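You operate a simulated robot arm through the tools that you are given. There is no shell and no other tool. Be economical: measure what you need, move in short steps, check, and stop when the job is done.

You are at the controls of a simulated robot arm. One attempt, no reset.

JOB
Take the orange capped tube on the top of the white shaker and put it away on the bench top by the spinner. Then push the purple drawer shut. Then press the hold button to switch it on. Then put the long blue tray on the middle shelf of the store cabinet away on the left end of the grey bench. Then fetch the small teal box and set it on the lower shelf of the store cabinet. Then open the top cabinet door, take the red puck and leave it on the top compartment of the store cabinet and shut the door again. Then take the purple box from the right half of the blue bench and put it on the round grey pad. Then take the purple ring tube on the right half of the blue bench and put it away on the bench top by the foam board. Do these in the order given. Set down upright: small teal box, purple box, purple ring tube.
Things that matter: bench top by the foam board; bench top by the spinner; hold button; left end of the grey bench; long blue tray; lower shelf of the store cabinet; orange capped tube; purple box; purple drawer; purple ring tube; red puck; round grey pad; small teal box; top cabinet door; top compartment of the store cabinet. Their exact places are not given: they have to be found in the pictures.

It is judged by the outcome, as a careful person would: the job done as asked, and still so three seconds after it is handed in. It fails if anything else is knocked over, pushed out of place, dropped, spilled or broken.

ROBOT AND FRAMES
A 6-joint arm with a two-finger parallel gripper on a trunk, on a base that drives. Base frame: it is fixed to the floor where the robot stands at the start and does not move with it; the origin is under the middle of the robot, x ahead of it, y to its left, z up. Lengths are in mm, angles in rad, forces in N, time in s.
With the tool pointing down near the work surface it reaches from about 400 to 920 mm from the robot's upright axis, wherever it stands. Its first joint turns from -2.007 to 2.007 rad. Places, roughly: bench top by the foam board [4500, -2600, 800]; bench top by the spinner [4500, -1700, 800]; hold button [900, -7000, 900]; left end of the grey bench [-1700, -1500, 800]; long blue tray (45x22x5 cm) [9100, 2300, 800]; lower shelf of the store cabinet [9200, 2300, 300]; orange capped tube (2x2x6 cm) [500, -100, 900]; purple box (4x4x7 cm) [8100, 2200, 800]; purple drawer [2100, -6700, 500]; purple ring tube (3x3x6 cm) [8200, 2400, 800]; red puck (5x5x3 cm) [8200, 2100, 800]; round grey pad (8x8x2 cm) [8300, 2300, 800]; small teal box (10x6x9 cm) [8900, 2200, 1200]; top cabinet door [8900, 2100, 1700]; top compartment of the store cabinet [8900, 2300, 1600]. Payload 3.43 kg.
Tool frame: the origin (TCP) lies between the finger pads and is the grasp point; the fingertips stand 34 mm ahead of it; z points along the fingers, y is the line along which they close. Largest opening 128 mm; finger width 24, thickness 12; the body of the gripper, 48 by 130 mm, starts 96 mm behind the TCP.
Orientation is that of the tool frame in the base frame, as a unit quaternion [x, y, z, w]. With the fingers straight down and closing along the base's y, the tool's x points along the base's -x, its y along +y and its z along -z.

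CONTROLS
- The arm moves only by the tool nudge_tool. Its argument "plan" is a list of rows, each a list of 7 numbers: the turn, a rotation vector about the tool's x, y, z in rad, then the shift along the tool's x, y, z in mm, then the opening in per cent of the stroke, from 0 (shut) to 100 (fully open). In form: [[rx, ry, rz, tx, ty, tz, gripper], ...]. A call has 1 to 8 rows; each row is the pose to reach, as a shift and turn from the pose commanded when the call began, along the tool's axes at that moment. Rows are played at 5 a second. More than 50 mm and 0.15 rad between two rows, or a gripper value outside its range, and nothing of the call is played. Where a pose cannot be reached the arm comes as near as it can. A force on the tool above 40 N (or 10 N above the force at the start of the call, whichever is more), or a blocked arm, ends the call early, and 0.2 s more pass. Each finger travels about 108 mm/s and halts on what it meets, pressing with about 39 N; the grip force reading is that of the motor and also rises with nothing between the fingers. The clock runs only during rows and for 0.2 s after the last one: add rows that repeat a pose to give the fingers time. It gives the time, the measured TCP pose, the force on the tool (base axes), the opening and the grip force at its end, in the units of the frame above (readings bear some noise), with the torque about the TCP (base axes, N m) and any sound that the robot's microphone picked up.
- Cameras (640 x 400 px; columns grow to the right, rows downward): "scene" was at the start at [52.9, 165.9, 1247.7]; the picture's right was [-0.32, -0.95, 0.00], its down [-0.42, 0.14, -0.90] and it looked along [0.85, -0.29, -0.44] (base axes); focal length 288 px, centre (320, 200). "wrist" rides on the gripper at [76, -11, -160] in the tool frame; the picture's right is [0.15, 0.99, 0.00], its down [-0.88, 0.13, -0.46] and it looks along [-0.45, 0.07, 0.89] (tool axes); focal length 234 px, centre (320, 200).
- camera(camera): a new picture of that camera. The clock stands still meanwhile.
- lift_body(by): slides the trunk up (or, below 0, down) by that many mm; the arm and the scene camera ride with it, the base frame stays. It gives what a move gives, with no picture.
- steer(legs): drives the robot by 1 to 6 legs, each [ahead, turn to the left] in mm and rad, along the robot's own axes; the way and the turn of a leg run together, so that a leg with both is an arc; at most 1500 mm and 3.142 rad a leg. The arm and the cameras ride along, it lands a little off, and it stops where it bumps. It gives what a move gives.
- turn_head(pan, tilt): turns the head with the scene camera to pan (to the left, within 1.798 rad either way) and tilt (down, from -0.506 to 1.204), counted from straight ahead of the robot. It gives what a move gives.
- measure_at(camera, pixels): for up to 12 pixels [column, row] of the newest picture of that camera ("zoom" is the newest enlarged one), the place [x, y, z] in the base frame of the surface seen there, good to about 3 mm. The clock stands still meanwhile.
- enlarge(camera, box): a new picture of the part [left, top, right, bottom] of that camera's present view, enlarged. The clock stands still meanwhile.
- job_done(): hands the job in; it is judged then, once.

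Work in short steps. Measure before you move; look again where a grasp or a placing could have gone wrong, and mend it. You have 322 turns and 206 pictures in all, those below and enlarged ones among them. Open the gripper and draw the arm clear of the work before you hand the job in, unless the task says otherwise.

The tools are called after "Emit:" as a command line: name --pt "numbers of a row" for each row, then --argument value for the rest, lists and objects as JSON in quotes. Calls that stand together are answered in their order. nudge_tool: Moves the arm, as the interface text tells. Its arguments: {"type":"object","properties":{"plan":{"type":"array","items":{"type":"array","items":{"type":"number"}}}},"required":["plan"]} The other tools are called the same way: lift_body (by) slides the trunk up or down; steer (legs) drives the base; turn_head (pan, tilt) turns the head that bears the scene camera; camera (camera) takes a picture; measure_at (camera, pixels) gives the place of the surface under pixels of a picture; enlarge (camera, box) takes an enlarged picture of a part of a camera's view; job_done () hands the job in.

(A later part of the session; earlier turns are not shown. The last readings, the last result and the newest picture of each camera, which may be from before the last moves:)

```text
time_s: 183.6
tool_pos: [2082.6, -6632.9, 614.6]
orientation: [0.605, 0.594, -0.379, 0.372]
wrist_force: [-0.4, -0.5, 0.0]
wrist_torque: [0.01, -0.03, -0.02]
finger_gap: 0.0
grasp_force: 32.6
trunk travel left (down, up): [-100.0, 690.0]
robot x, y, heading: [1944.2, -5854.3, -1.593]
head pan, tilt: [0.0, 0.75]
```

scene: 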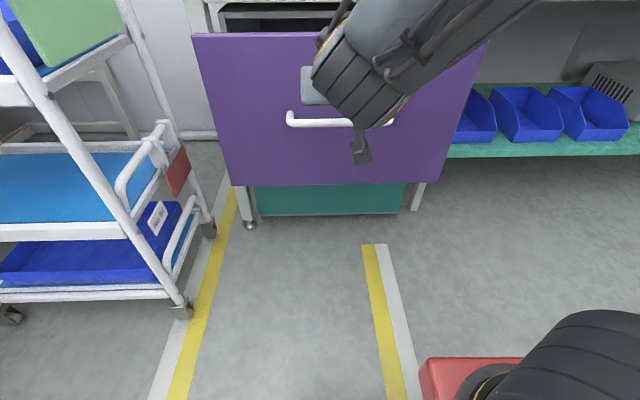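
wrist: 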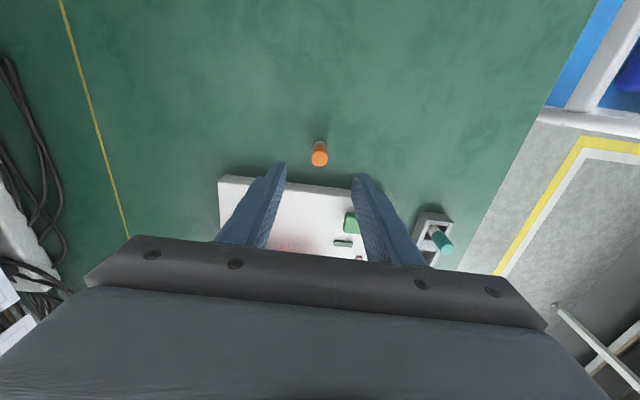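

Emit:
nudge_tool --pt "0 0 0 -8.7 0 18 0" --pt "0 0 0 -17.4 0 36 0" --pt "0 0 0 -26 0 54 0" --pt "0 0 0 -32 0 66 0" --pt "0 0 0 -37 0 76 0"

Emit:
camera --camera "scene"

```text
time_s: 184.8
tool_pos: [2080.1, -6718.7, 614.7]
orientation: [0.605, 0.594, -0.379, 0.371]
wrist_force: [0.2, 0.0, -0.2]
wrist_torque: [-0.02, -0.03, -0.03]
finger_gap: 0.1
grasp_force: 33.2
trunk travel left (down, up): [-100.0, 690.0]
robot x, y, heading: [1946.3, -5853.4, -1.593]
head pan, tilt: [0.0, 0.75]
```

```text
174 pictures are left
```

scene: 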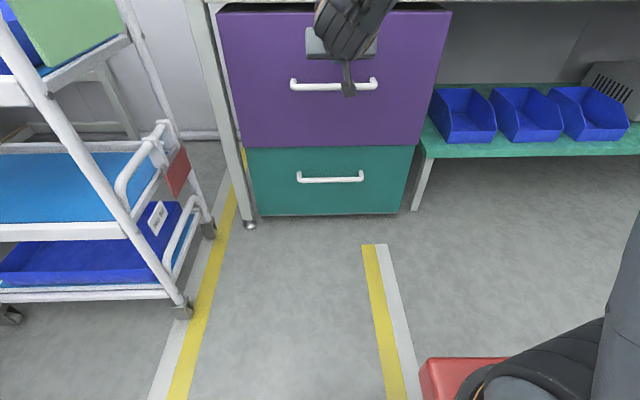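

Emit:
measure_at --camera "scene" --pixels '[[260, 120], [400, 120], [280, 190], [390, 190], [240, 80]]'

Emit:
nudge_tool --pt "0 0 0 -3.5 0 7.2 0" --pt "0 0 0 -7 0 14.4 0" --pt "0 0 0 -10.5 0 21.6 0" --pt "0 0 0 -14 0 28.8 0"

```text
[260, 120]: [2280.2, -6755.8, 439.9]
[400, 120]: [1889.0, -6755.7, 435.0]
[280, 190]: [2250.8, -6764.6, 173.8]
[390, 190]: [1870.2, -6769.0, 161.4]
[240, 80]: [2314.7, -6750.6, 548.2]
```

```text
time_s: 185.4
tool_pos: [2080.7, -6732.9, 614.7]
orientation: [0.605, 0.595, -0.378, 0.371]
wrist_force: [-3.1, 19.8, 8.1]
wrist_torque: [-0.17, -0.01, -0.09]
finger_gap: 0.0
grasp_force: 32.6
trunk travel left (down, up): [-100.0, 690.0]
robot x, y, heading: [1945.5, -5851.6, -1.595]
head pan, tilt: [0.0, 0.75]
stopped in row 3: the force on the tool passed its limit at 58 N (the readings are from after the stop); the commanded pose is now the measured one
```

The drawer hit its stop (58 N). Back off the tool and check.

Emit:
nudge_tool --pt "0 0 0 17.4 0 -36 0" --pt "0 0 0 35 0 -72 0" --pt "0 0 0 52 0 -108 0" --pt "0 0 0 70 0 -144 0"

Emit:
camera --camera "scene"

Emit:
measure_at --camera "scene" --pixels '[[260, 120], [400, 120], [280, 190], [390, 190], [240, 80]]'

```text
time_s: 186.4
tool_pos: [2083.5, -6574.1, 613.7]
orientation: [0.605, 0.595, -0.378, 0.37]
wrist_force: [-0.3, 0.2, 0.1]
wrist_torque: [-0.01, 0.01, -0.05]
finger_gap: 0.0
grasp_force: 33.5
trunk travel left (down, up): [-100.0, 690.0]
robot x, y, heading: [1942.5, -5854.1, -1.597]
head pan, tilt: [0.0, 0.75]
```

```text
173 pictures are left
```

scene: 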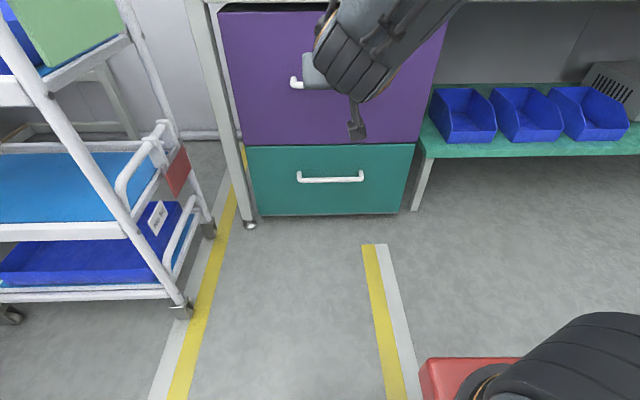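

```text
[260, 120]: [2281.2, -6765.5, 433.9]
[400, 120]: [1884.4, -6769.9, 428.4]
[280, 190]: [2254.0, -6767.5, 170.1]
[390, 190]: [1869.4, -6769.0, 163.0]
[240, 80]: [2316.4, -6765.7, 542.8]
```

Flush with the teal drawer at y≈-6767: shut. Raise the trunk, restore the tool pointing down.

Emit:
lift_body --by 400

Emit:
nudge_tool --pt "0 0.14 0 0 0 0 0" --pt "0 0.28 0 0 0 0 0" --pt "0 0.42 0 0 0 0 0" --pt "0 0.56 0 0 0 0 0" --pt "0 0.7 0 0 0 0 0" --pt "0 0.84 0 0 0 0 0" --pt "0 0.98 0 0 0 0 0" --pt "0 1.12 0 0 0 0 0"

Emit:
nudge_tool --pt "0 0 0 45 -28 0 0" --pt "0 0 0 90 -56 0 0" --pt "0 0 0 135 -84 0 0" --pt "0 0 0 180 -112 0 0" --pt "0 0 0 225 -140 0 0"

Emit:
turn_head --pan -0.9 --tilt 0.5

Emit:
camera --camera "scene"

```text
time_s: 190.3
tool_pos: [2083.4, -6572.8, 1014.3]
orientation: [0.606, 0.595, -0.377, 0.369]
wrist_force: [-0.8, -0.4, 0.2]
wrist_torque: [-0.02, 0.0, -0.02]
finger_gap: 0.0
grasp_force: 33.2
trunk travel left (down, up): [-500.0, 290.0]
robot x, y, heading: [1943.7, -5853.4, -1.599]
head pan, tilt: [0.0, 0.75]
```

```text
time_s: 192.1
tool_pos: [2082.0, -6572.5, 1014.7]
orientation: [0.713, 0.701, 0.002, -0.003]
wrist_force: [0.4, 0.1, 1.1]
wrist_torque: [-0.03, 0.01, -0.01]
finger_gap: 0.0
grasp_force: 33.0
trunk travel left (down, up): [-500.0, 290.0]
robot x, y, heading: [1946.4, -5852.8, -1.596]
head pan, tilt: [0.0, 0.75]
```

```text
refused: row 1 steps farther than a row can; nothing moved
```

```text
time_s: 193.3
tool_pos: [2082.7, -6573.2, 1014.5]
orientation: [0.713, 0.701, 0.001, -0.002]
wrist_force: [-0.2, 0.6, 0.1]
wrist_torque: [-0.02, -0.02, -0.01]
finger_gap: 0.0
grasp_force: 33.0
trunk travel left (down, up): [-500.0, 290.0]
robot x, y, heading: [1943.4, -5854.1, -1.591]
head pan, tilt: [-0.901, 0.499]
```

```text
172 pictures are left
```

scene: 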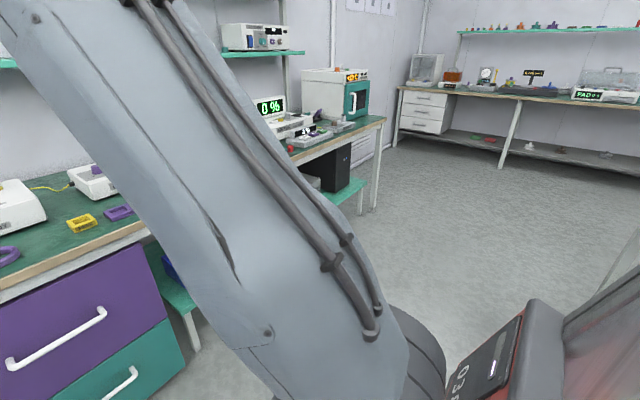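

Retract the arm in smaller steps, drive to face x≈900 and look at the bench there.

Emit:
nudge_tool --pt "0 0 0 38 -22 0 0" --pt "0 0 0 76 -44 0 0" --pt "0 0 0 114 -66 0 0" --pt "0 0 0 152 -88 0 0" --pt "0 0 0 190 -110 0 0" --pt "0 0 0 228 -132 0 0"

Emit:
steer --legs '[[0, -1.57], [1050, 0], [0, 1.6]]'

Emit:
turn_head --pan -0.1 --tilt 0.5

Emit:
camera --camera "scene"

```text
time_s: 194.7
tool_pos: [1954.7, -6341.7, 1014.0]
orientation: [0.713, 0.701, 0.002, -0.004]
wrist_force: [0.2, -0.5, -0.8]
wrist_torque: [0.05, 0.01, -0.02]
finger_gap: 0.0
grasp_force: 32.6
trunk travel left (down, up): [-500.0, 290.0]
robot x, y, heading: [1941.4, -5853.0, -1.594]
head pan, tilt: [-0.901, 0.499]
```

```text
time_s: 207.9
tool_pos: [906.9, -6325.9, 1014.4]
orientation: [0.693, 0.721, 0.002, -0.003]
wrist_force: [0.5, 0.4, 1.0]
wrist_torque: [0.03, -0.03, 0.03]
finger_gap: 0.1
grasp_force: 32.8
trunk travel left (down, up): [-500.0, 290.0]
robot x, y, heading: [867.7, -5835.1, -1.536]
head pan, tilt: [-0.901, 0.499]
```

```text
time_s: 209.1
tool_pos: [905.5, -6324.9, 1014.3]
orientation: [0.693, 0.721, 0.002, -0.003]
wrist_force: [0.0, -0.5, -0.1]
wrist_torque: [0.0, -0.03, 0.0]
finger_gap: 0.1
grasp_force: 33.6
trunk travel left (down, up): [-500.0, 290.0]
robot x, y, heading: [866.5, -5839.4, -1.534]
head pan, tilt: [-0.099, 0.499]
```

```text
171 pictures are left
```

scene: 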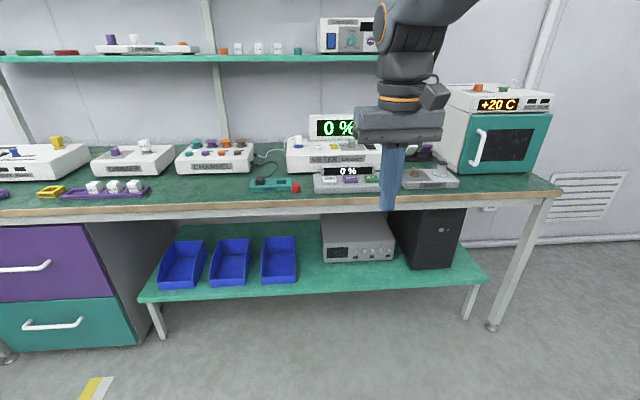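

Emit:
enlarge --camera "scene" --box '[160, 100, 480, 220]'

Emit:
enlarge --camera "scene" --box '[270, 120, 400, 205]'

```text
2.00 times, centred on (320, 160) of scene
```

zoom: 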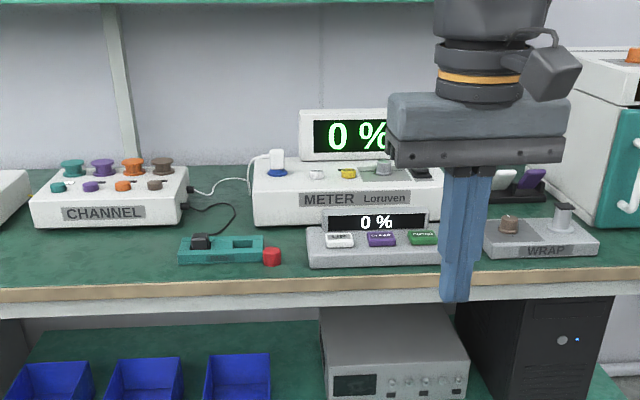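

```text
4.71 times, centred on (335, 162) of scene
```

zoom: 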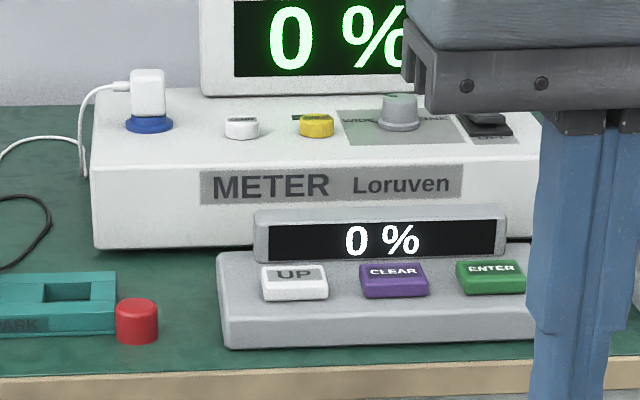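

Emit:
measure_at --camera "zoom" --pixels '[[242, 120], [242, 130], [317, 122], [398, 105], [300, 145], [290, 270], [148, 90], [300, 35], [485, 120]]'

Emit:
measure_at --camera "scene" --pixels '[[280, 58], [150, 57], [345, 20], [480, 90], [330, 210]]'

```text
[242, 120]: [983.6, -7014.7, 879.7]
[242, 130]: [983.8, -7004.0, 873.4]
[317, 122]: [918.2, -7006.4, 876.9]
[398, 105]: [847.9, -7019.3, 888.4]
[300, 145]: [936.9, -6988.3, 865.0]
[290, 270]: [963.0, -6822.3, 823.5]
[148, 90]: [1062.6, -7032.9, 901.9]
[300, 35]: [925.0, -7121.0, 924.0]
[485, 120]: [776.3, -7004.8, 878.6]
```

```text
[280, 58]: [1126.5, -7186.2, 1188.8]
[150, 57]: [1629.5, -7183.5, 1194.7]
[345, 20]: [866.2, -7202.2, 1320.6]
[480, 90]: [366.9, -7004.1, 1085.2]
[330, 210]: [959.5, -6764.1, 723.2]
```

Two push-button candidates on the meter: white (984,-7010) and yellow (918,-7006); labels need a view from above. Drive forward 420 and use the wrist camera.

Emit:
steer --legs '[[420, 0]]'

Emit:
turn_head --pan 0.1 --tilt 0.6

Emit:
camera --camera "wrist"

Emit:
camera --camera "scene"

```text
time_s: 211.6
tool_pos: [920.1, -6744.2, 1014.9]
orientation: [0.693, 0.721, 0.002, -0.003]
wrist_force: [0.1, 0.8, 0.2]
wrist_torque: [-0.03, 0.01, -0.01]
finger_gap: 0.2
grasp_force: 33.0
trunk travel left (down, up): [-500.0, 290.0]
robot x, y, heading: [880.7, -6256.7, -1.54]
head pan, tilt: [-0.099, 0.499]
```

```text
time_s: 212.4
tool_pos: [919.9, -6744.9, 1014.6]
orientation: [0.692, 0.722, 0.001, -0.004]
wrist_force: [-1.0, 0.4, 0.9]
wrist_torque: [-0.04, 0.0, -0.01]
finger_gap: 0.0
grasp_force: 32.7
trunk travel left (down, up): [-500.0, 290.0]
robot x, y, heading: [882.0, -6257.7, -1.535]
head pan, tilt: [0.099, 0.6]
```

```text
168 pictures are left
```

wrist: 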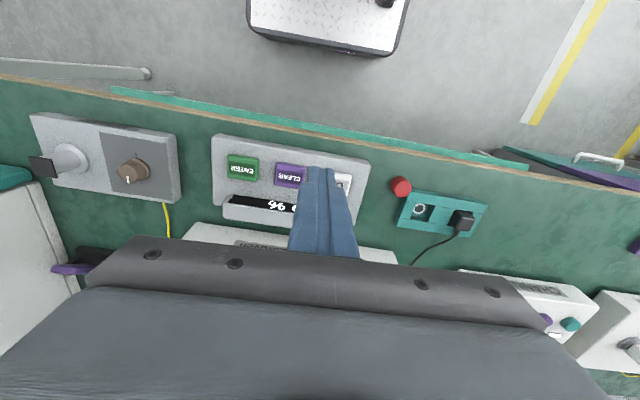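

```text
167 pictures are left
```

scene: 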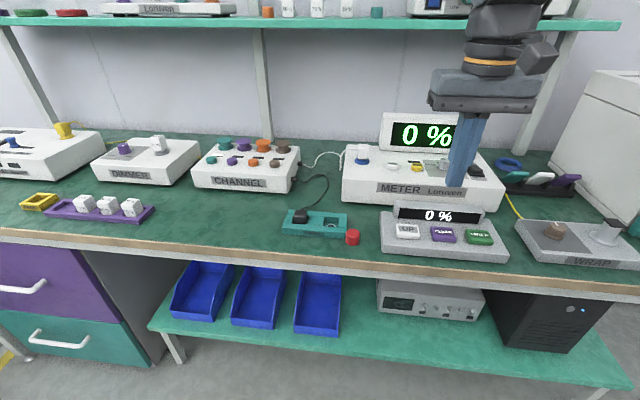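

Emit:
enlarge --camera "scene" --box '[335, 110, 515, 220]'

Emit:
enlarge --camera "scene" --box '[370, 150, 440, 190]'

```text
3.56 times, centred on (425, 165) of scene
```

zoom: 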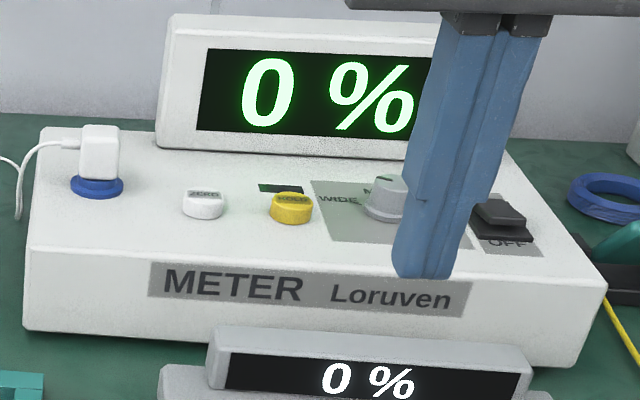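

```text
9.14 times, centred on (405, 170) of scene
```

zoom: 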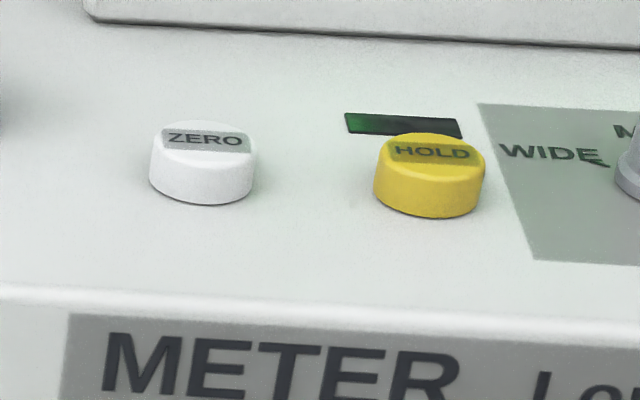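

Yellow is HOLD, with a dark lamp behind it. Measure it precisely.

Emit:
measure_at --camera "zoom" --pixels '[[432, 152], [432, 140], [432, 166], [385, 155], [480, 160], [403, 124], [360, 200], [300, 160]]'

```text
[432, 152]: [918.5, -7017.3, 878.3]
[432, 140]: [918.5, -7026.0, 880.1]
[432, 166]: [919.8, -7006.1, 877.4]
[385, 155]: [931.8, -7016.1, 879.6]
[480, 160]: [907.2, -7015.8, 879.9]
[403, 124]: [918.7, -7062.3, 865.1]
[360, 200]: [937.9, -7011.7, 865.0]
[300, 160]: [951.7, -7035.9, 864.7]
```

Emit:
nudge_tool --pt "0 0 0 -45 -2 0 0" --pt "0 0 0 -90 -3 0 0" --pt "0 0 0 -135 -5 0 0" --pt "0 0 0 -180 -7 0 0" --pt "0 0 0 -225 -8 0 0" --pt "0 0 0 -272 -10 0 0" --pt "0 0 0 -272 -10 40 0" --pt "0 0 0 -272 -10 80 0"

Emit:
camera --camera "scene"

Emit:
enlarge --camera "scene" --box '[335, 110, 515, 220]'

```text
time_s: 214.2
tool_pos: [921.9, -7016.5, 932.5]
orientation: [0.692, 0.722, 0.001, -0.002]
wrist_force: [-0.3, -0.8, -0.1]
wrist_torque: [-0.08, -0.03, 0.05]
finger_gap: 0.0
grasp_force: 32.8
trunk travel left (down, up): [-500.0, 290.0]
robot x, y, heading: [882.8, -6255.7, -1.535]
head pan, tilt: [0.099, 0.6]
```

```text
164 pictures are left
```

scene: 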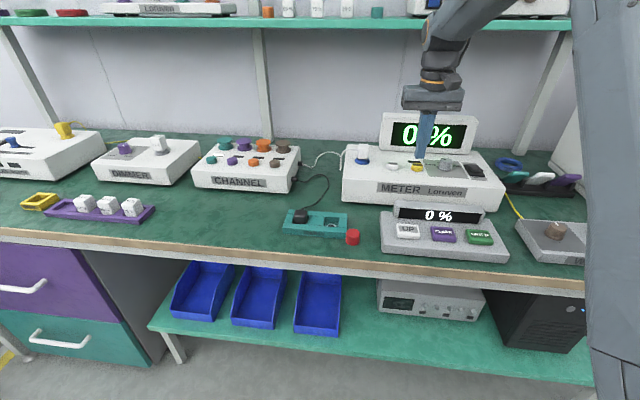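

```text
3.56 times, centred on (425, 165) of scene
```

zoom: 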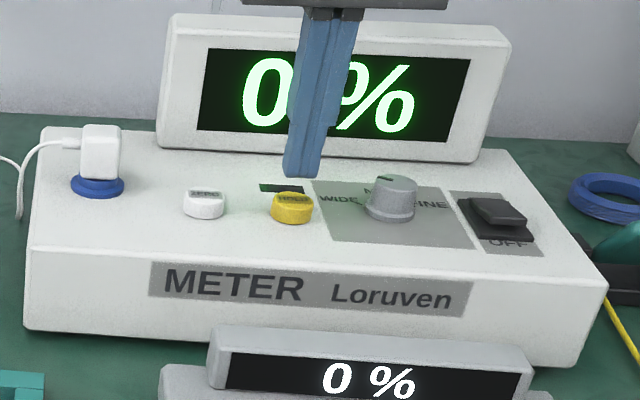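

Tip is above the yellow button. Press down in small steps.

Emit:
nudge_tool --pt "0 0 0 0 -3 8 0" --pt "0 0 0 0 -3 16 0" --pt "0 0 0 0 -3 20 0" --pt "0 0 0 0 -3 23 0" --pt "0 0 0 0 -3 26 0"

Emit:
enlarge --camera "scene" --box '[335, 110, 515, 220]'

```text
time_s: 215.4
tool_pos: [918.8, -7016.2, 908.3]
orientation: [0.693, 0.721, 0.002, -0.002]
wrist_force: [0.8, 0.6, 5.4]
wrist_torque: [0.04, -0.01, -0.03]
finger_gap: 0.3
grasp_force: 33.5
trunk travel left (down, up): [-500.0, 290.0]
robot x, y, heading: [881.5, -6258.0, -1.535]
head pan, tilt: [0.099, 0.6]
heard: click
```

```text
3.56 times, centred on (425, 165) of scene
```

zoom: 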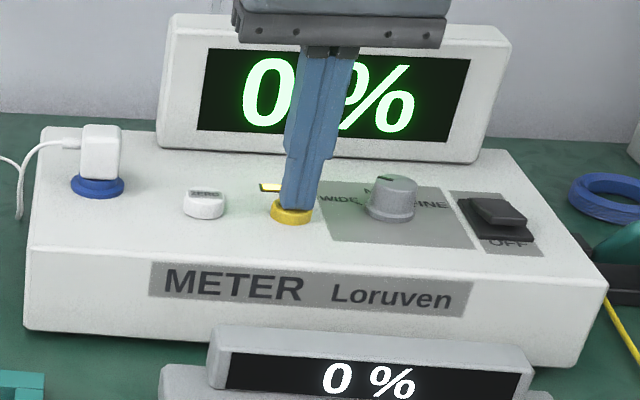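

Click heard and the lamp turned yellow. Rise off and check that it stays lit.

Emit:
nudge_tool --pt "0 0 0 0 0 -30 0" --pt "0 0 0 0 0 -75 0" --pt "0 0 0 0 0 -110 0" --pt "0 0 0 45 0 -110 0" --pt "0 0 0 90 0 -110 0" --pt "0 0 0 135 0 -110 0" --pt "0 0 0 180 0 -110 0" --pt "0 0 0 225 0 -110 0"

Emit:
enlarge --camera "scene" --box '[335, 110, 515, 220]'

```text
time_s: 217.2
tool_pos: [908.6, -6794.8, 1016.8]
orientation: [0.693, 0.721, 0.002, -0.004]
wrist_force: [0.2, -1.5, -0.4]
wrist_torque: [0.03, 0.03, 0.03]
finger_gap: 0.0
grasp_force: 33.1
trunk travel left (down, up): [-500.0, 290.0]
robot x, y, heading: [883.3, -6255.1, -1.538]
head pan, tilt: [0.099, 0.6]
```

```text
3.56 times, centred on (425, 165) of scene
```

zoom: 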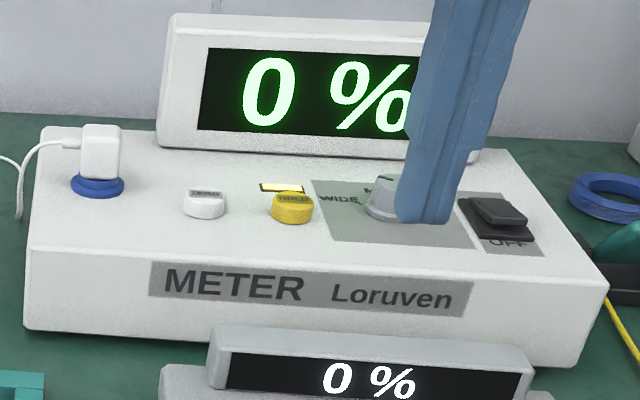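

HOLD is lit. Next the store cabinet; drive back along the aisle.

Emit:
nudge_tool --pt "0 0 0 35 -13 0 0" --pt "0 0 0 60 -26 0 0"

Emit:
steer --legs '[[-400, 0], [0, -1.605], [1330, 0], [0, -1.57], [1500, 0], [1500, 0]]'

Emit:
turn_head --pan 0.0 --tilt 0.3

Emit:
camera --camera "scene"

```text
time_s: 217.8
tool_pos: [880.7, -6732.4, 1019.7]
orientation: [0.693, 0.721, 0.001, -0.004]
wrist_force: [0.0, -0.8, 0.7]
wrist_torque: [0.05, -0.03, 0.01]
finger_gap: 0.0
grasp_force: 32.8
trunk travel left (down, up): [-500.0, 290.0]
robot x, y, heading: [882.2, -6258.0, -1.541]
head pan, tilt: [0.099, 0.6]
```

```text
time_s: 248.3
tool_pos: [-352.6, -2344.0, 1019.5]
orientation: [-0.705, 0.709, -0.003, -0.001]
wrist_force: [-0.8, -0.1, -0.1]
wrist_torque: [0.02, 0.02, -0.02]
finger_gap: 0.0
grasp_force: 32.9
trunk travel left (down, up): [-500.0, 290.0]
robot x, y, heading: [-375.5, -2818.1, 1.56]
head pan, tilt: [0.099, 0.6]
```

```text
time_s: 249.2
tool_pos: [-352.1, -2343.5, 1020.0]
orientation: [-0.705, 0.709, -0.003, -0.002]
wrist_force: [0.2, 0.0, 0.1]
wrist_torque: [0.0, 0.0, -0.02]
finger_gap: 0.0
grasp_force: 32.6
trunk travel left (down, up): [-500.0, 290.0]
robot x, y, heading: [-375.7, -2821.5, 1.558]
head pan, tilt: [0.0, 0.3]
```

```text
160 pictures are left
```

scene: 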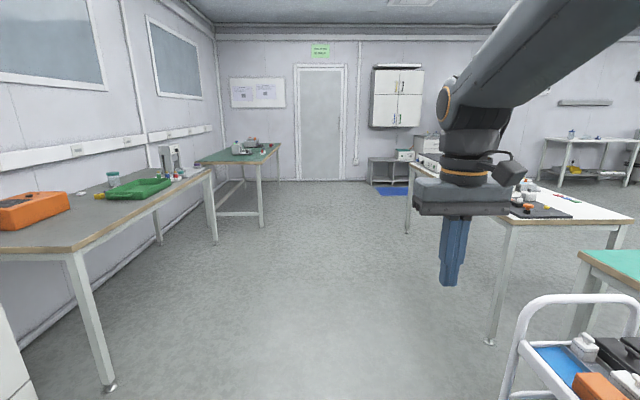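

Continue up the aisle, then along +x.

Emit:
steer --legs '[[1500, 0], [1500, 0], [680, 0], [0, -1.56], [1500, 0], [1500, 0]]'

Emit:
steer --legs '[[1500, 0]]'

Emit:
turn_head --pan 0.25 --tilt 0.25

Emit:
camera --camera "scene"

```text
time_s: 284.8
tool_pos: [3174.6, 794.5, 1018.7]
orientation: [-0.007, 1.0, -0.001, -0.003]
wrist_force: [0.4, 0.5, 0.1]
wrist_torque: [0.01, 0.0, 0.02]
finger_gap: 0.0
grasp_force: 32.9
trunk travel left (down, up): [-500.0, 290.0]
robot x, y, heading: [2698.0, 807.3, 0.004]
head pan, tilt: [0.0, 0.3]
```

```text
time_s: 292.2
tool_pos: [4668.9, 791.5, 1019.0]
orientation: [-0.001, 1.0, -0.001, -0.003]
wrist_force: [0.5, -0.4, 0.3]
wrist_torque: [-0.02, -0.02, 0.0]
finger_gap: 0.2
grasp_force: 32.8
trunk travel left (down, up): [-500.0, 290.0]
robot x, y, heading: [4189.8, 809.1, -0.002]
head pan, tilt: [0.0, 0.3]
```

```text
time_s: 293.0
tool_pos: [4668.5, 792.3, 1018.9]
orientation: [-0.002, 1.0, -0.001, -0.003]
wrist_force: [-0.7, -0.1, -0.1]
wrist_torque: [0.02, -0.01, 0.03]
finger_gap: 0.0
grasp_force: 33.1
trunk travel left (down, up): [-500.0, 290.0]
robot x, y, heading: [4190.4, 809.3, -0.004]
head pan, tilt: [0.25, 0.25]
```

```text
159 pictures are left
```

scene: 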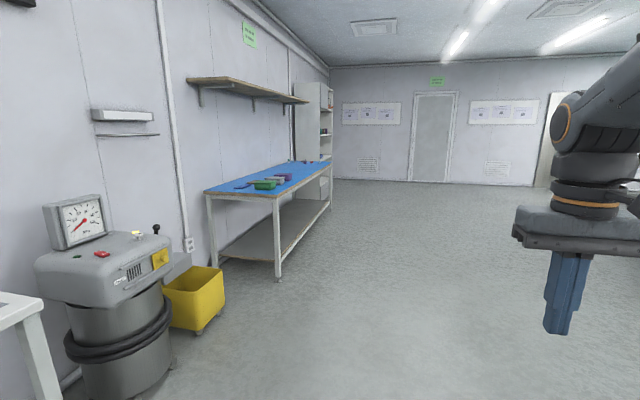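

Emit:
measure_at --camera "scene" --pixels '[[206, 195], [276, 195], [331, 162], [278, 280], [312, 110], [326, 90], [327, 205], [330, 190], [300, 85]]'

Emit:
enlarge --camera "scene" --box '[190, 60, 350, 220]'

```text
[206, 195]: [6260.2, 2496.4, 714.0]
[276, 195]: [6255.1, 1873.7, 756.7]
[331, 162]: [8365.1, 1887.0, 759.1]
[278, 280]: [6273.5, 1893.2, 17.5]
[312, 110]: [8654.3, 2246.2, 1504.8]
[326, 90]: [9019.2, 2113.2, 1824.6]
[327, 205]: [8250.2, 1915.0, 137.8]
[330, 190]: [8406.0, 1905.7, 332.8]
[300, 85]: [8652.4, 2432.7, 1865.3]
```

```text
2.50 times, centred on (270, 140) of scene
```

zoom: 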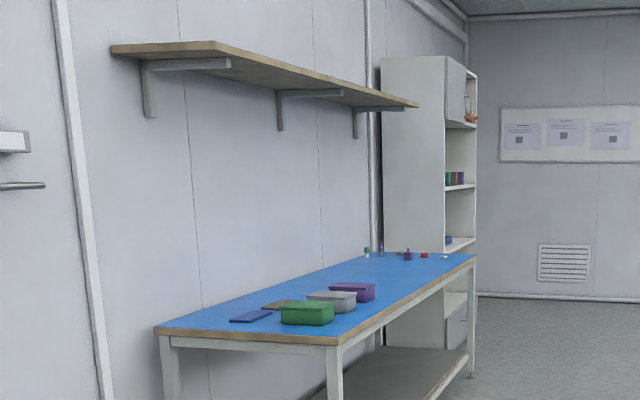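

Cabinet starts at x≈8650, front at y≈2110 facing -y. Drive to x≈8950 and turn left.

Emit:
steer --legs '[[1500, 0], [1500, 0], [1500, 0], [150, 0], [0, 1.57]]'

Emit:
turn_head --pan 0.0 --tilt 0.2

Emit:
camera --camera "scene"

```text
time_s: 319.2
tool_pos: [8849.4, 1264.6, 1019.6]
orientation: [-0.704, 0.71, -0.004, -0.002]
wrist_force: [-0.7, -0.2, 0.1]
wrist_torque: [0.0, 0.02, -0.01]
finger_gap: 0.0
grasp_force: 33.0
trunk travel left (down, up): [-500.0, 290.0]
robot x, y, heading: [8825.1, 789.6, 1.556]
head pan, tilt: [0.25, 0.25]
```

```text
time_s: 320.0
tool_pos: [8848.5, 1262.9, 1018.9]
orientation: [-0.705, 0.709, -0.002, -0.001]
wrist_force: [0.3, -0.2, 0.4]
wrist_torque: [0.0, -0.01, 0.01]
finger_gap: 0.1
grasp_force: 32.8
trunk travel left (down, up): [-500.0, 290.0]
robot x, y, heading: [8826.2, 789.2, 1.555]
head pan, tilt: [0.0, 0.201]
```

```text
157 pictures are left
```

scene: 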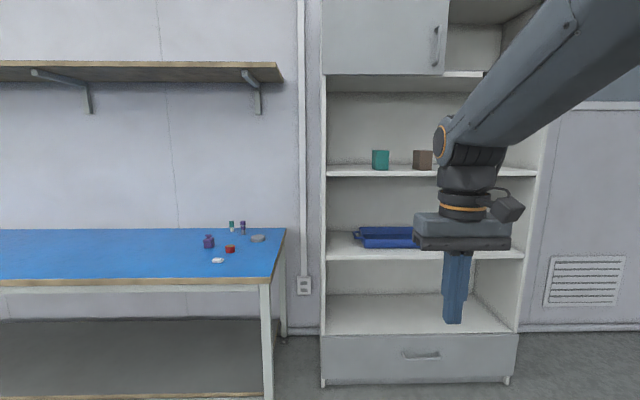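

Emit:
measure_at --camera "scene" --pixels '[[325, 172], [380, 168], [380, 152], [423, 160], [328, 255], [390, 240], [390, 245], [328, 330], [435, 45], [380, 60], [420, 360], [520, 260]]'

Emit:
enlarge --camera "scene" --box '[310, 0, 560, 156]'

Emit:
enlarge --camera "scene" --box '[310, 130, 550, 280]'

```text
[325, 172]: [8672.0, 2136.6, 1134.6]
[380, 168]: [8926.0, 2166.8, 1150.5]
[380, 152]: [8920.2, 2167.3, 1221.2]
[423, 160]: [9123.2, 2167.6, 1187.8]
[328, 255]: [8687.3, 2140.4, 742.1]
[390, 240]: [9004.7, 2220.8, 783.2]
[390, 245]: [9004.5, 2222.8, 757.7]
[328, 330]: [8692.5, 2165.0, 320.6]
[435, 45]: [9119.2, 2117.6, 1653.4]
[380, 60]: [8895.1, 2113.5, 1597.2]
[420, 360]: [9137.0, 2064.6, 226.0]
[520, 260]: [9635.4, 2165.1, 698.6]
```

```text
2.56 times, centred on (435, 78) of scene
```

zoom: 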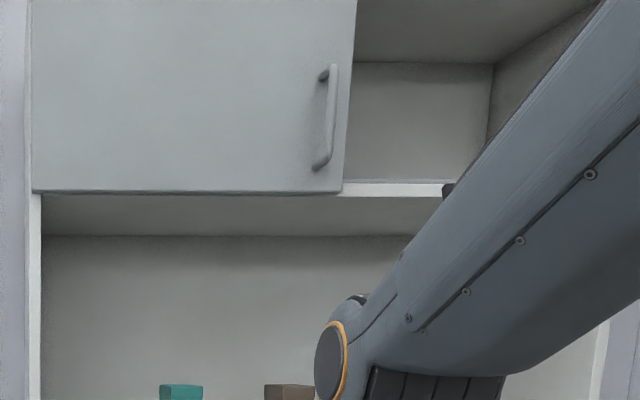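

```text
2.67 times, centred on (430, 205) of scene
```

zoom: 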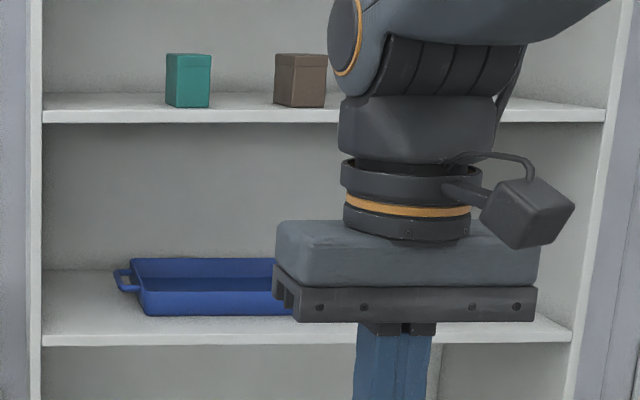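

The long tray sits on the middle shelf (floor z≈742), front wall y≈2220, upper shelf at z≈1135 with edge y≈2136. I'll get in front of its middle (x≈9100) and look closely.

Emit:
steer --legs '[[0, -0.6], [480, 0], [0, 0.615]]'

Emit:
nudge_tool --pt "0 0 0 0 -45 0 10" --pt "0 0 0 0 -90 0 10" --pt "0 0 0 0 -135 0 10" --pt "0 0 0 0 -180 0 10" --pt "0 0 0 0 -225 0 10" --pt "0 0 0 0 -270 0 10" --pt "0 0 0 0 -315 0 10"

Emit:
turn_head --pan 0.0 --tilt 0.3

Emit:
camera --camera "scene"

```text
time_s: 326.2
tool_pos: [9109.8, 1671.1, 1019.1]
orientation: [0.716, -0.698, 0.003, 0.002]
wrist_force: [-0.2, -0.1, 0.1]
wrist_torque: [-0.01, 0.01, 0.06]
finger_gap: 0.0
grasp_force: 33.6
trunk travel left (down, up): [-500.0, 290.0]
robot x, y, heading: [9106.8, 1193.5, 1.587]
head pan, tilt: [0.0, 0.201]
```

```text
time_s: 327.8
tool_pos: [9424.7, 1677.9, 1017.3]
orientation: [0.717, -0.697, 0.003, 0.002]
wrist_force: [-0.3, 0.2, 0.4]
wrist_torque: [0.02, -0.03, 0.0]
finger_gap: 12.9
grasp_force: 0.1
trunk travel left (down, up): [-500.0, 290.0]
robot x, y, heading: [9103.5, 1194.5, 1.593]
head pan, tilt: [0.0, 0.201]
```

```text
time_s: 328.4
tool_pos: [9424.3, 1678.1, 1015.7]
orientation: [0.717, -0.697, 0.003, 0.002]
wrist_force: [0.3, 0.1, 0.2]
wrist_torque: [0.02, 0.05, 0.0]
finger_gap: 12.5
grasp_force: 0.0
trunk travel left (down, up): [-500.0, 290.0]
robot x, y, heading: [9100.1, 1192.0, 1.59]
head pan, tilt: [0.0, 0.3]
```

```text
154 pictures are left
```

scene: 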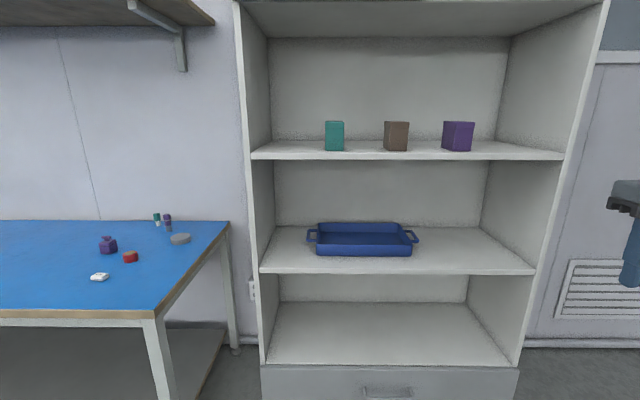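

Emit:
measure_at --camera "scene" --pixels '[[318, 249], [411, 250], [364, 235], [364, 224], [320, 224], [405, 224], [310, 237], [416, 237], [364, 245], [264, 262], [520, 262], [400, 268]]'

Emit:
enlarge --camera "scene" --box '[280, 200, 440, 300]'

Emit:
measure_at --camera "zoom" --pixels '[[300, 150], [300, 136], [300, 124], [300, 105], [300, 180], [300, 215], [130, 160], [115, 150], [140, 155], [545, 150], [555, 165], [300, 225]]'

```text
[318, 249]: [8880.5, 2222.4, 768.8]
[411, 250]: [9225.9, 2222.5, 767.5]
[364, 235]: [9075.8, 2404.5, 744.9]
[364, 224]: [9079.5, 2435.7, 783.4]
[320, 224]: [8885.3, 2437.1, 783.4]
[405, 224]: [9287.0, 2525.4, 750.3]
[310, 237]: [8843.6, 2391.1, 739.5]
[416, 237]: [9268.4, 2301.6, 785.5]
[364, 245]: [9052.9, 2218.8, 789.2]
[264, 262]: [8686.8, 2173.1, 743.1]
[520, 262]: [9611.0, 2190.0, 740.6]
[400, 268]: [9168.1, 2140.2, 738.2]
```

```text
4.00 times, centred on (360, 250) of scene
```

zoom: 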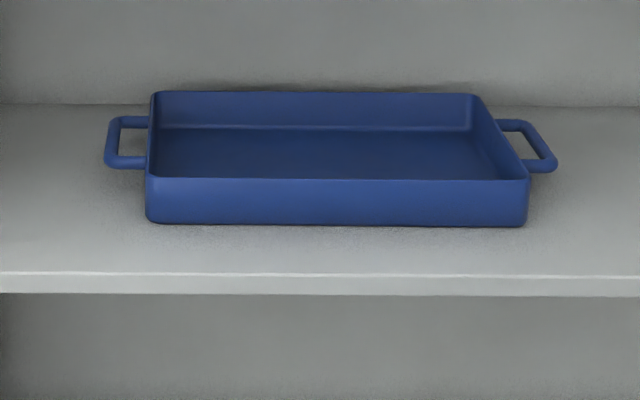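

```text
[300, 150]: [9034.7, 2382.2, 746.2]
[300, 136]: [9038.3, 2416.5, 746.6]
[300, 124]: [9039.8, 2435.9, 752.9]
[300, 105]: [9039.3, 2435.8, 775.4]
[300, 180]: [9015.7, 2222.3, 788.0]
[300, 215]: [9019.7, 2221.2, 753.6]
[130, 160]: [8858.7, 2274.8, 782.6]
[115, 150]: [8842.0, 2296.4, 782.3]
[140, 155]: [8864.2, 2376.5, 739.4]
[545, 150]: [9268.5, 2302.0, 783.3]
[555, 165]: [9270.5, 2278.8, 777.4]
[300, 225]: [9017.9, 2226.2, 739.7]
```

The tray body spans x 8870–9235, y 2222–2440, z 742–790. I plan to drag it toward the front edge with a tilted closed gripper, then pinch its front wall vertically. First centre the arm at x≈9055 and drive up.

Emit:
nudge_tool --pt "0 0 0 0 46 0 0" --pt "0 0 0 0 92 0 0" --pt "0 0 0 0 138 0 0" --pt "0 0 0 0 184 0 0" --pt "0 0 0 0 230 0 0" --pt "0 0 0 0 276 0 0" --pt "0 0 0 0 322 0 0" --pt "0 0 0 0 368 0 0"

Emit:
steer --legs '[[320, 0]]'

Emit:
nudge_tool --pt "0 -0.15 0 0 0 40 0" --pt "0 -0.3 0 0 0 80 0" --pt "0 -0.45 0 0 0 120 0" --pt "0 -0.6 0 0 0 160 0" --pt "0 -0.6 0 0 0 180 0"

Emit:
turn_head --pan 0.1 --tilt 0.55

Emit:
camera --camera "scene"

```text
time_s: 330.2
tool_pos: [9056.5, 1670.3, 1019.7]
orientation: [0.717, -0.698, 0.002, 0.002]
wrist_force: [-0.2, -0.6, -0.6]
wrist_torque: [0.01, 0.06, 0.04]
finger_gap: 0.0
grasp_force: 33.0
trunk travel left (down, up): [-500.0, 290.0]
robot x, y, heading: [9101.9, 1195.7, 1.588]
head pan, tilt: [0.0, 0.3]
```

```text
time_s: 332.4
tool_pos: [9046.4, 1987.9, 1019.3]
orientation: [0.719, -0.695, 0.003, 0.002]
wrist_force: [0.3, -0.4, 0.1]
wrist_torque: [0.04, 0.02, 0.04]
finger_gap: 0.0
grasp_force: 32.8
trunk travel left (down, up): [-500.0, 290.0]
robot x, y, heading: [9097.4, 1511.5, 1.595]
head pan, tilt: [0.0, 0.3]
```

```text
time_s: 333.6
tool_pos: [9044.4, 2023.5, 847.3]
orientation: [-0.634, 0.726, 0.198, 0.178]
wrist_force: [0.0, 0.3, 1.1]
wrist_torque: [-0.1, 0.03, 0.04]
finger_gap: 0.1
grasp_force: 33.3
out of reach, approached as far as the arm can: row 4, 5
trunk travel left (down, up): [-500.0, 290.0]
robot x, y, heading: [9096.7, 1511.3, 1.599]
head pan, tilt: [0.0, 0.3]
```

```text
time_s: 334.3
tool_pos: [9044.0, 2023.4, 848.2]
orientation: [-0.634, 0.726, 0.199, 0.179]
wrist_force: [0.5, 0.6, -0.4]
wrist_torque: [-0.02, 0.01, -0.01]
finger_gap: 0.0
grasp_force: 32.6
trunk travel left (down, up): [-500.0, 290.0]
robot x, y, heading: [9096.0, 1512.0, 1.597]
head pan, tilt: [0.099, 0.55]
```

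```text
152 pictures are left
```

scene: 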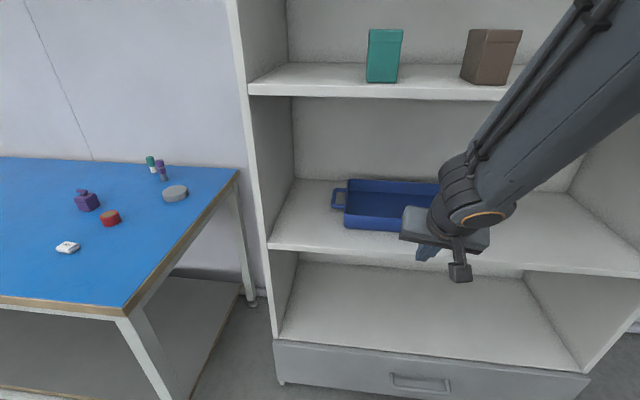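

The arm is a little cramped here (slight yaw). Move forward toward the tray at this height and check the orientation.

Emit:
nudge_tool --pt "0 0 0 -33 0 22.6 0" --pt "0 0 0 -66 0 45.2 0" --pt "0 0 0 -99 0 67.8 0"

```text
time_s: 335.1
tool_pos: [9035.5, 2149.9, 851.7]
orientation: [0.687, -0.665, -0.21, -0.204]
wrist_force: [-0.3, 0.3, 0.7]
wrist_torque: [0.03, 0.0, -0.04]
finger_gap: 0.1
grasp_force: 33.1
trunk travel left (down, up): [-500.0, 290.0]
robot x, y, heading: [9093.4, 1508.9, 1.6]
head pan, tilt: [0.099, 0.55]
```

Orientation is right now. Move forward 101 to y≈2251, then down into the tray.

Emit:
nudge_tool --pt "0 0 0 -33 -6 22.6 0" --pt "0 0 0 -66 -12 45.2 0" --pt "0 0 0 -83 -18 57 0" --pt "0 0 0 -66 -18 82 0" --pt "0 0 0 -52 -18 103 0" --pt "0 0 0 -49 -18 107 0"

Emit:
camera --camera "scene"

Emit:
camera --camera "wrist"

```text
time_s: 336.5
tool_pos: [9051.8, 2251.1, 795.0]
orientation: [0.688, -0.664, -0.21, -0.202]
wrist_force: [-0.1, -0.4, 0.7]
wrist_torque: [-0.04, -0.01, 0.01]
finger_gap: 0.1
grasp_force: 32.8
trunk travel left (down, up): [-500.0, 290.0]
robot x, y, heading: [9093.0, 1504.8, 1.596]
head pan, tilt: [0.099, 0.55]
```

```text
151 pictures are left
```

scene: 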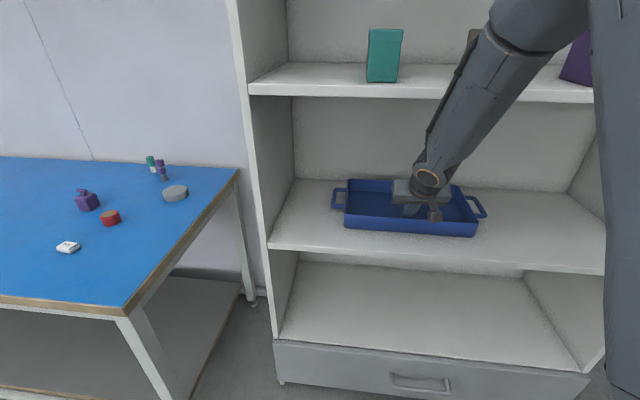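

```text
150 pictures are left
```

wrist: 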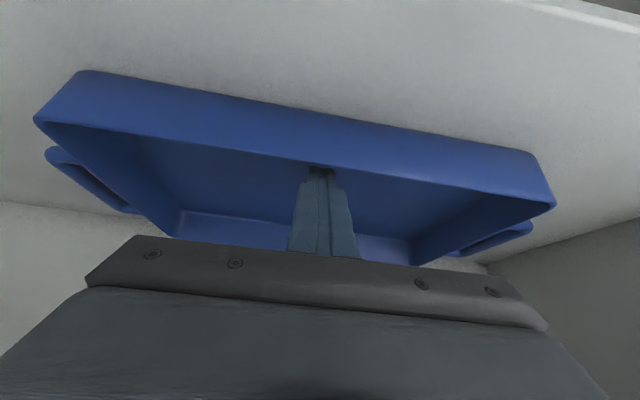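

Fingers are inside the tray behind its front wall. Lower 5 mm, then back the robot 175 mm to drag the tray forward.

Emit:
nudge_tool --pt "0 0 0 3 0 4 0" --pt "0 0 0 3 0 4 0"

Emit:
steer --legs '[[-170, 0]]'

Emit:
camera --camera "scene"

Emit:
measure_at --camera "scene" --pixels '[[320, 280], [380, 240]]'

```text
time_s: 337.1
tool_pos: [9051.7, 2251.2, 790.2]
orientation: [0.687, -0.665, -0.209, -0.203]
wrist_force: [-0.8, 0.2, -0.4]
wrist_torque: [0.03, 0.0, -0.02]
finger_gap: 0.0
grasp_force: 33.4
trunk travel left (down, up): [-500.0, 290.0]
robot x, y, heading: [9097.2, 1511.4, 1.593]
head pan, tilt: [0.099, 0.55]
```

```text
time_s: 338.6
tool_pos: [9057.3, 2082.9, 789.4]
orientation: [0.687, -0.665, -0.209, -0.204]
wrist_force: [0.4, 0.1, -0.9]
wrist_torque: [0.01, 0.01, 0.01]
finger_gap: 0.3
grasp_force: 33.3
trunk travel left (down, up): [-500.0, 290.0]
robot x, y, heading: [9100.3, 1342.8, 1.597]
head pan, tilt: [0.099, 0.55]
```

```text
149 pictures are left
```

scene: 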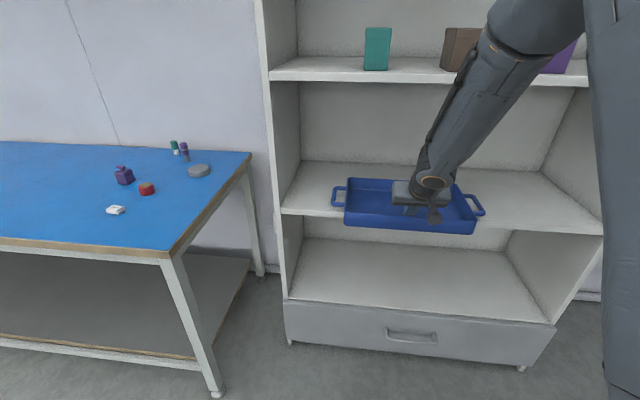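

```text
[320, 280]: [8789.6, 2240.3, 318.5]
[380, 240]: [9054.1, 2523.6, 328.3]
```

Emit:
measure_at --camera "scene" --pixels '[[360, 222], [460, 228], [375, 205], [349, 212]]'

```text
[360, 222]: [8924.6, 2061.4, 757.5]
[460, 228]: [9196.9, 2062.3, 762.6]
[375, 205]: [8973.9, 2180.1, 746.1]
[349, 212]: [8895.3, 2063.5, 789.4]
```

Tray front is now at y≈2062, still well supported. Lift the fingers out, back off and straighten the tool.

Emit:
nudge_tool --pt "0 0 0 -22.6 0 -33 0" --pt "0 0 0 -45 0 -66 0" --pt "0 0 0 -27.6 0 -102 0" --pt "0 0 0 1.2 0 -122 0" --pt "0 0.15 0 1.2 0 -122 20" --pt "0 0.3 0 1.2 0 -122 30" --pt "0 0.45 0 1.2 0 -122 40" --pt "0 0.6 0 1.2 0 -122 40"

Emit:
nudge_tool --pt "0 0 0.15 0 0 0 40" --pt "0 0 0.3 0 0 0 40" --pt "0 0 0.45 0 0 0 40" --pt "0 0 0.6 0 0 0 40" --pt "0 0 0.75 0 0 0 40" --pt "0 0 0.9 0 0 0 40" --pt "0 0 1.05 0 0 0 40" --pt "0 0 1.2 0 0 0 40"

Emit:
nudge_tool --pt "0 0 0.15 0 0 0 40" --pt "0 0 0.3 0 0 0 40" --pt "0 0 0.346 0 0 0 40" --pt "0 0 0.346 0 0 0 40"

```text
time_s: 340.4
tool_pos: [9059.8, 2012.2, 890.7]
orientation: [0.719, -0.695, 0.005, 0.002]
wrist_force: [0.8, 0.3, 0.2]
wrist_torque: [0.04, 0.01, 0.01]
finger_gap: 51.3
grasp_force: 0.0
trunk travel left (down, up): [-500.0, 290.0]
robot x, y, heading: [9100.5, 1339.3, 1.597]
head pan, tilt: [0.099, 0.55]
```

```text
time_s: 342.2
tool_pos: [9058.6, 2013.1, 890.4]
orientation: [-0.199, 0.98, -0.004, 0.0]
wrist_force: [0.0, 0.5, 0.4]
wrist_torque: [0.0, -0.03, 0.01]
finger_gap: 51.0
grasp_force: 0.1
trunk travel left (down, up): [-500.0, 290.0]
robot x, y, heading: [9096.8, 1343.2, 1.597]
head pan, tilt: [0.099, 0.55]
```

```text
time_s: 343.2
tool_pos: [9059.7, 2013.7, 889.5]
orientation: [-0.028, 1.0, -0.004, 0.0]
wrist_force: [0.6, 0.3, 0.4]
wrist_torque: [0.01, -0.01, 0.0]
finger_gap: 51.0
grasp_force: 0.0
trunk travel left (down, up): [-500.0, 290.0]
robot x, y, heading: [9105.8, 1338.9, 1.593]
head pan, tilt: [0.099, 0.55]
```

Add the last 0.056 rad and move over the front wall; check with the wrist camera before descending.

Emit:
nudge_tool --pt "0 0 0.056 3 25 0 40" --pt "0 0 0.056 5 51 20 40" --pt "0 0 0.056 5 51 40 40" --pt "0 0 0.056 5 51 40 40"

Emit:
camera --camera "wrist"

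Emit:
camera --camera "scene"

```text
time_s: 344.2
tool_pos: [9050.8, 2063.8, 849.6]
orientation: [0.0, 1.0, -0.004, 0.001]
wrist_force: [0.1, 0.3, -1.2]
wrist_torque: [0.01, 0.0, -0.03]
finger_gap: 51.2
grasp_force: 0.1
trunk travel left (down, up): [-500.0, 290.0]
robot x, y, heading: [9105.3, 1343.7, 1.595]
head pan, tilt: [0.099, 0.55]
```

```text
148 pictures are left
```

wrist: 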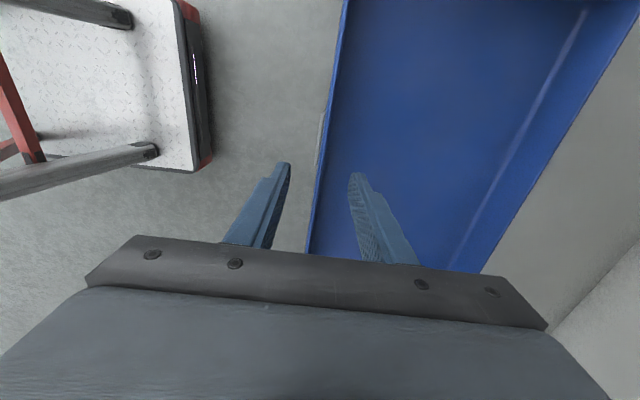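

```text
147 pictures are left
```

scene: 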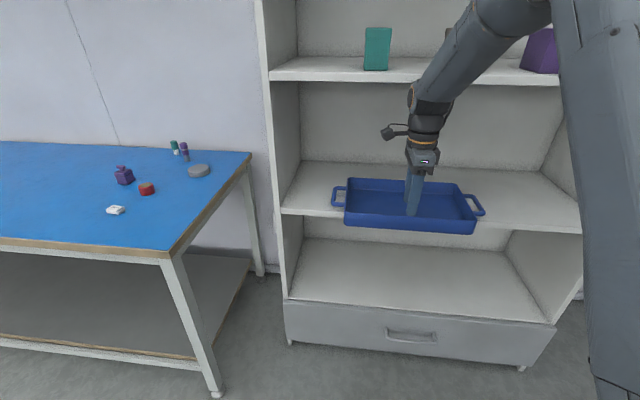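

The wall lies between the fingers. Descend and close.

Emit:
nudge_tool --pt "0 0 0 -3 0 30 40" --pt "0 0 0 -4 0 55 40" --pt "0 0 0 -4 0 63 40" --pt "0 0 0 -4 0 63 20" --pt "0 0 0 -4 0 63 0" --pt "0 0 0 -4 0 63 0" --pt "0 0 0 -4 0 63 0"

Emit:
camera --camera "wrist"

```text
time_s: 345.8
tool_pos: [9055.3, 2064.1, 787.8]
orientation: [-0.001, 1.0, -0.003, 0.001]
wrist_force: [0.1, 1.2, 1.2]
wrist_torque: [1.1, -0.03, -0.16]
finger_gap: 3.5
grasp_force: 38.2
trunk travel left (down, up): [-500.0, 290.0]
robot x, y, heading: [9098.9, 1339.4, 1.597]
head pan, tilt: [0.099, 0.55]
```

```text
146 pictures are left
```

wrist: 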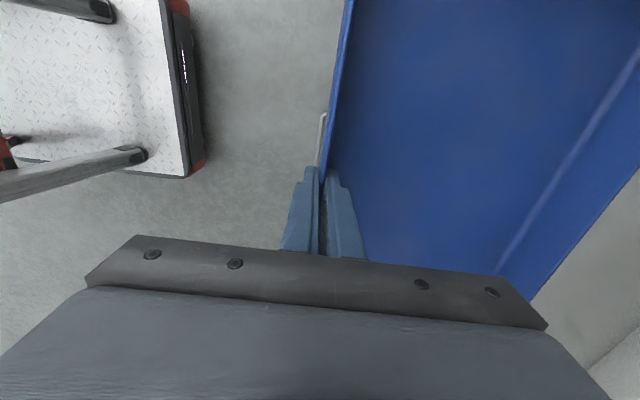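

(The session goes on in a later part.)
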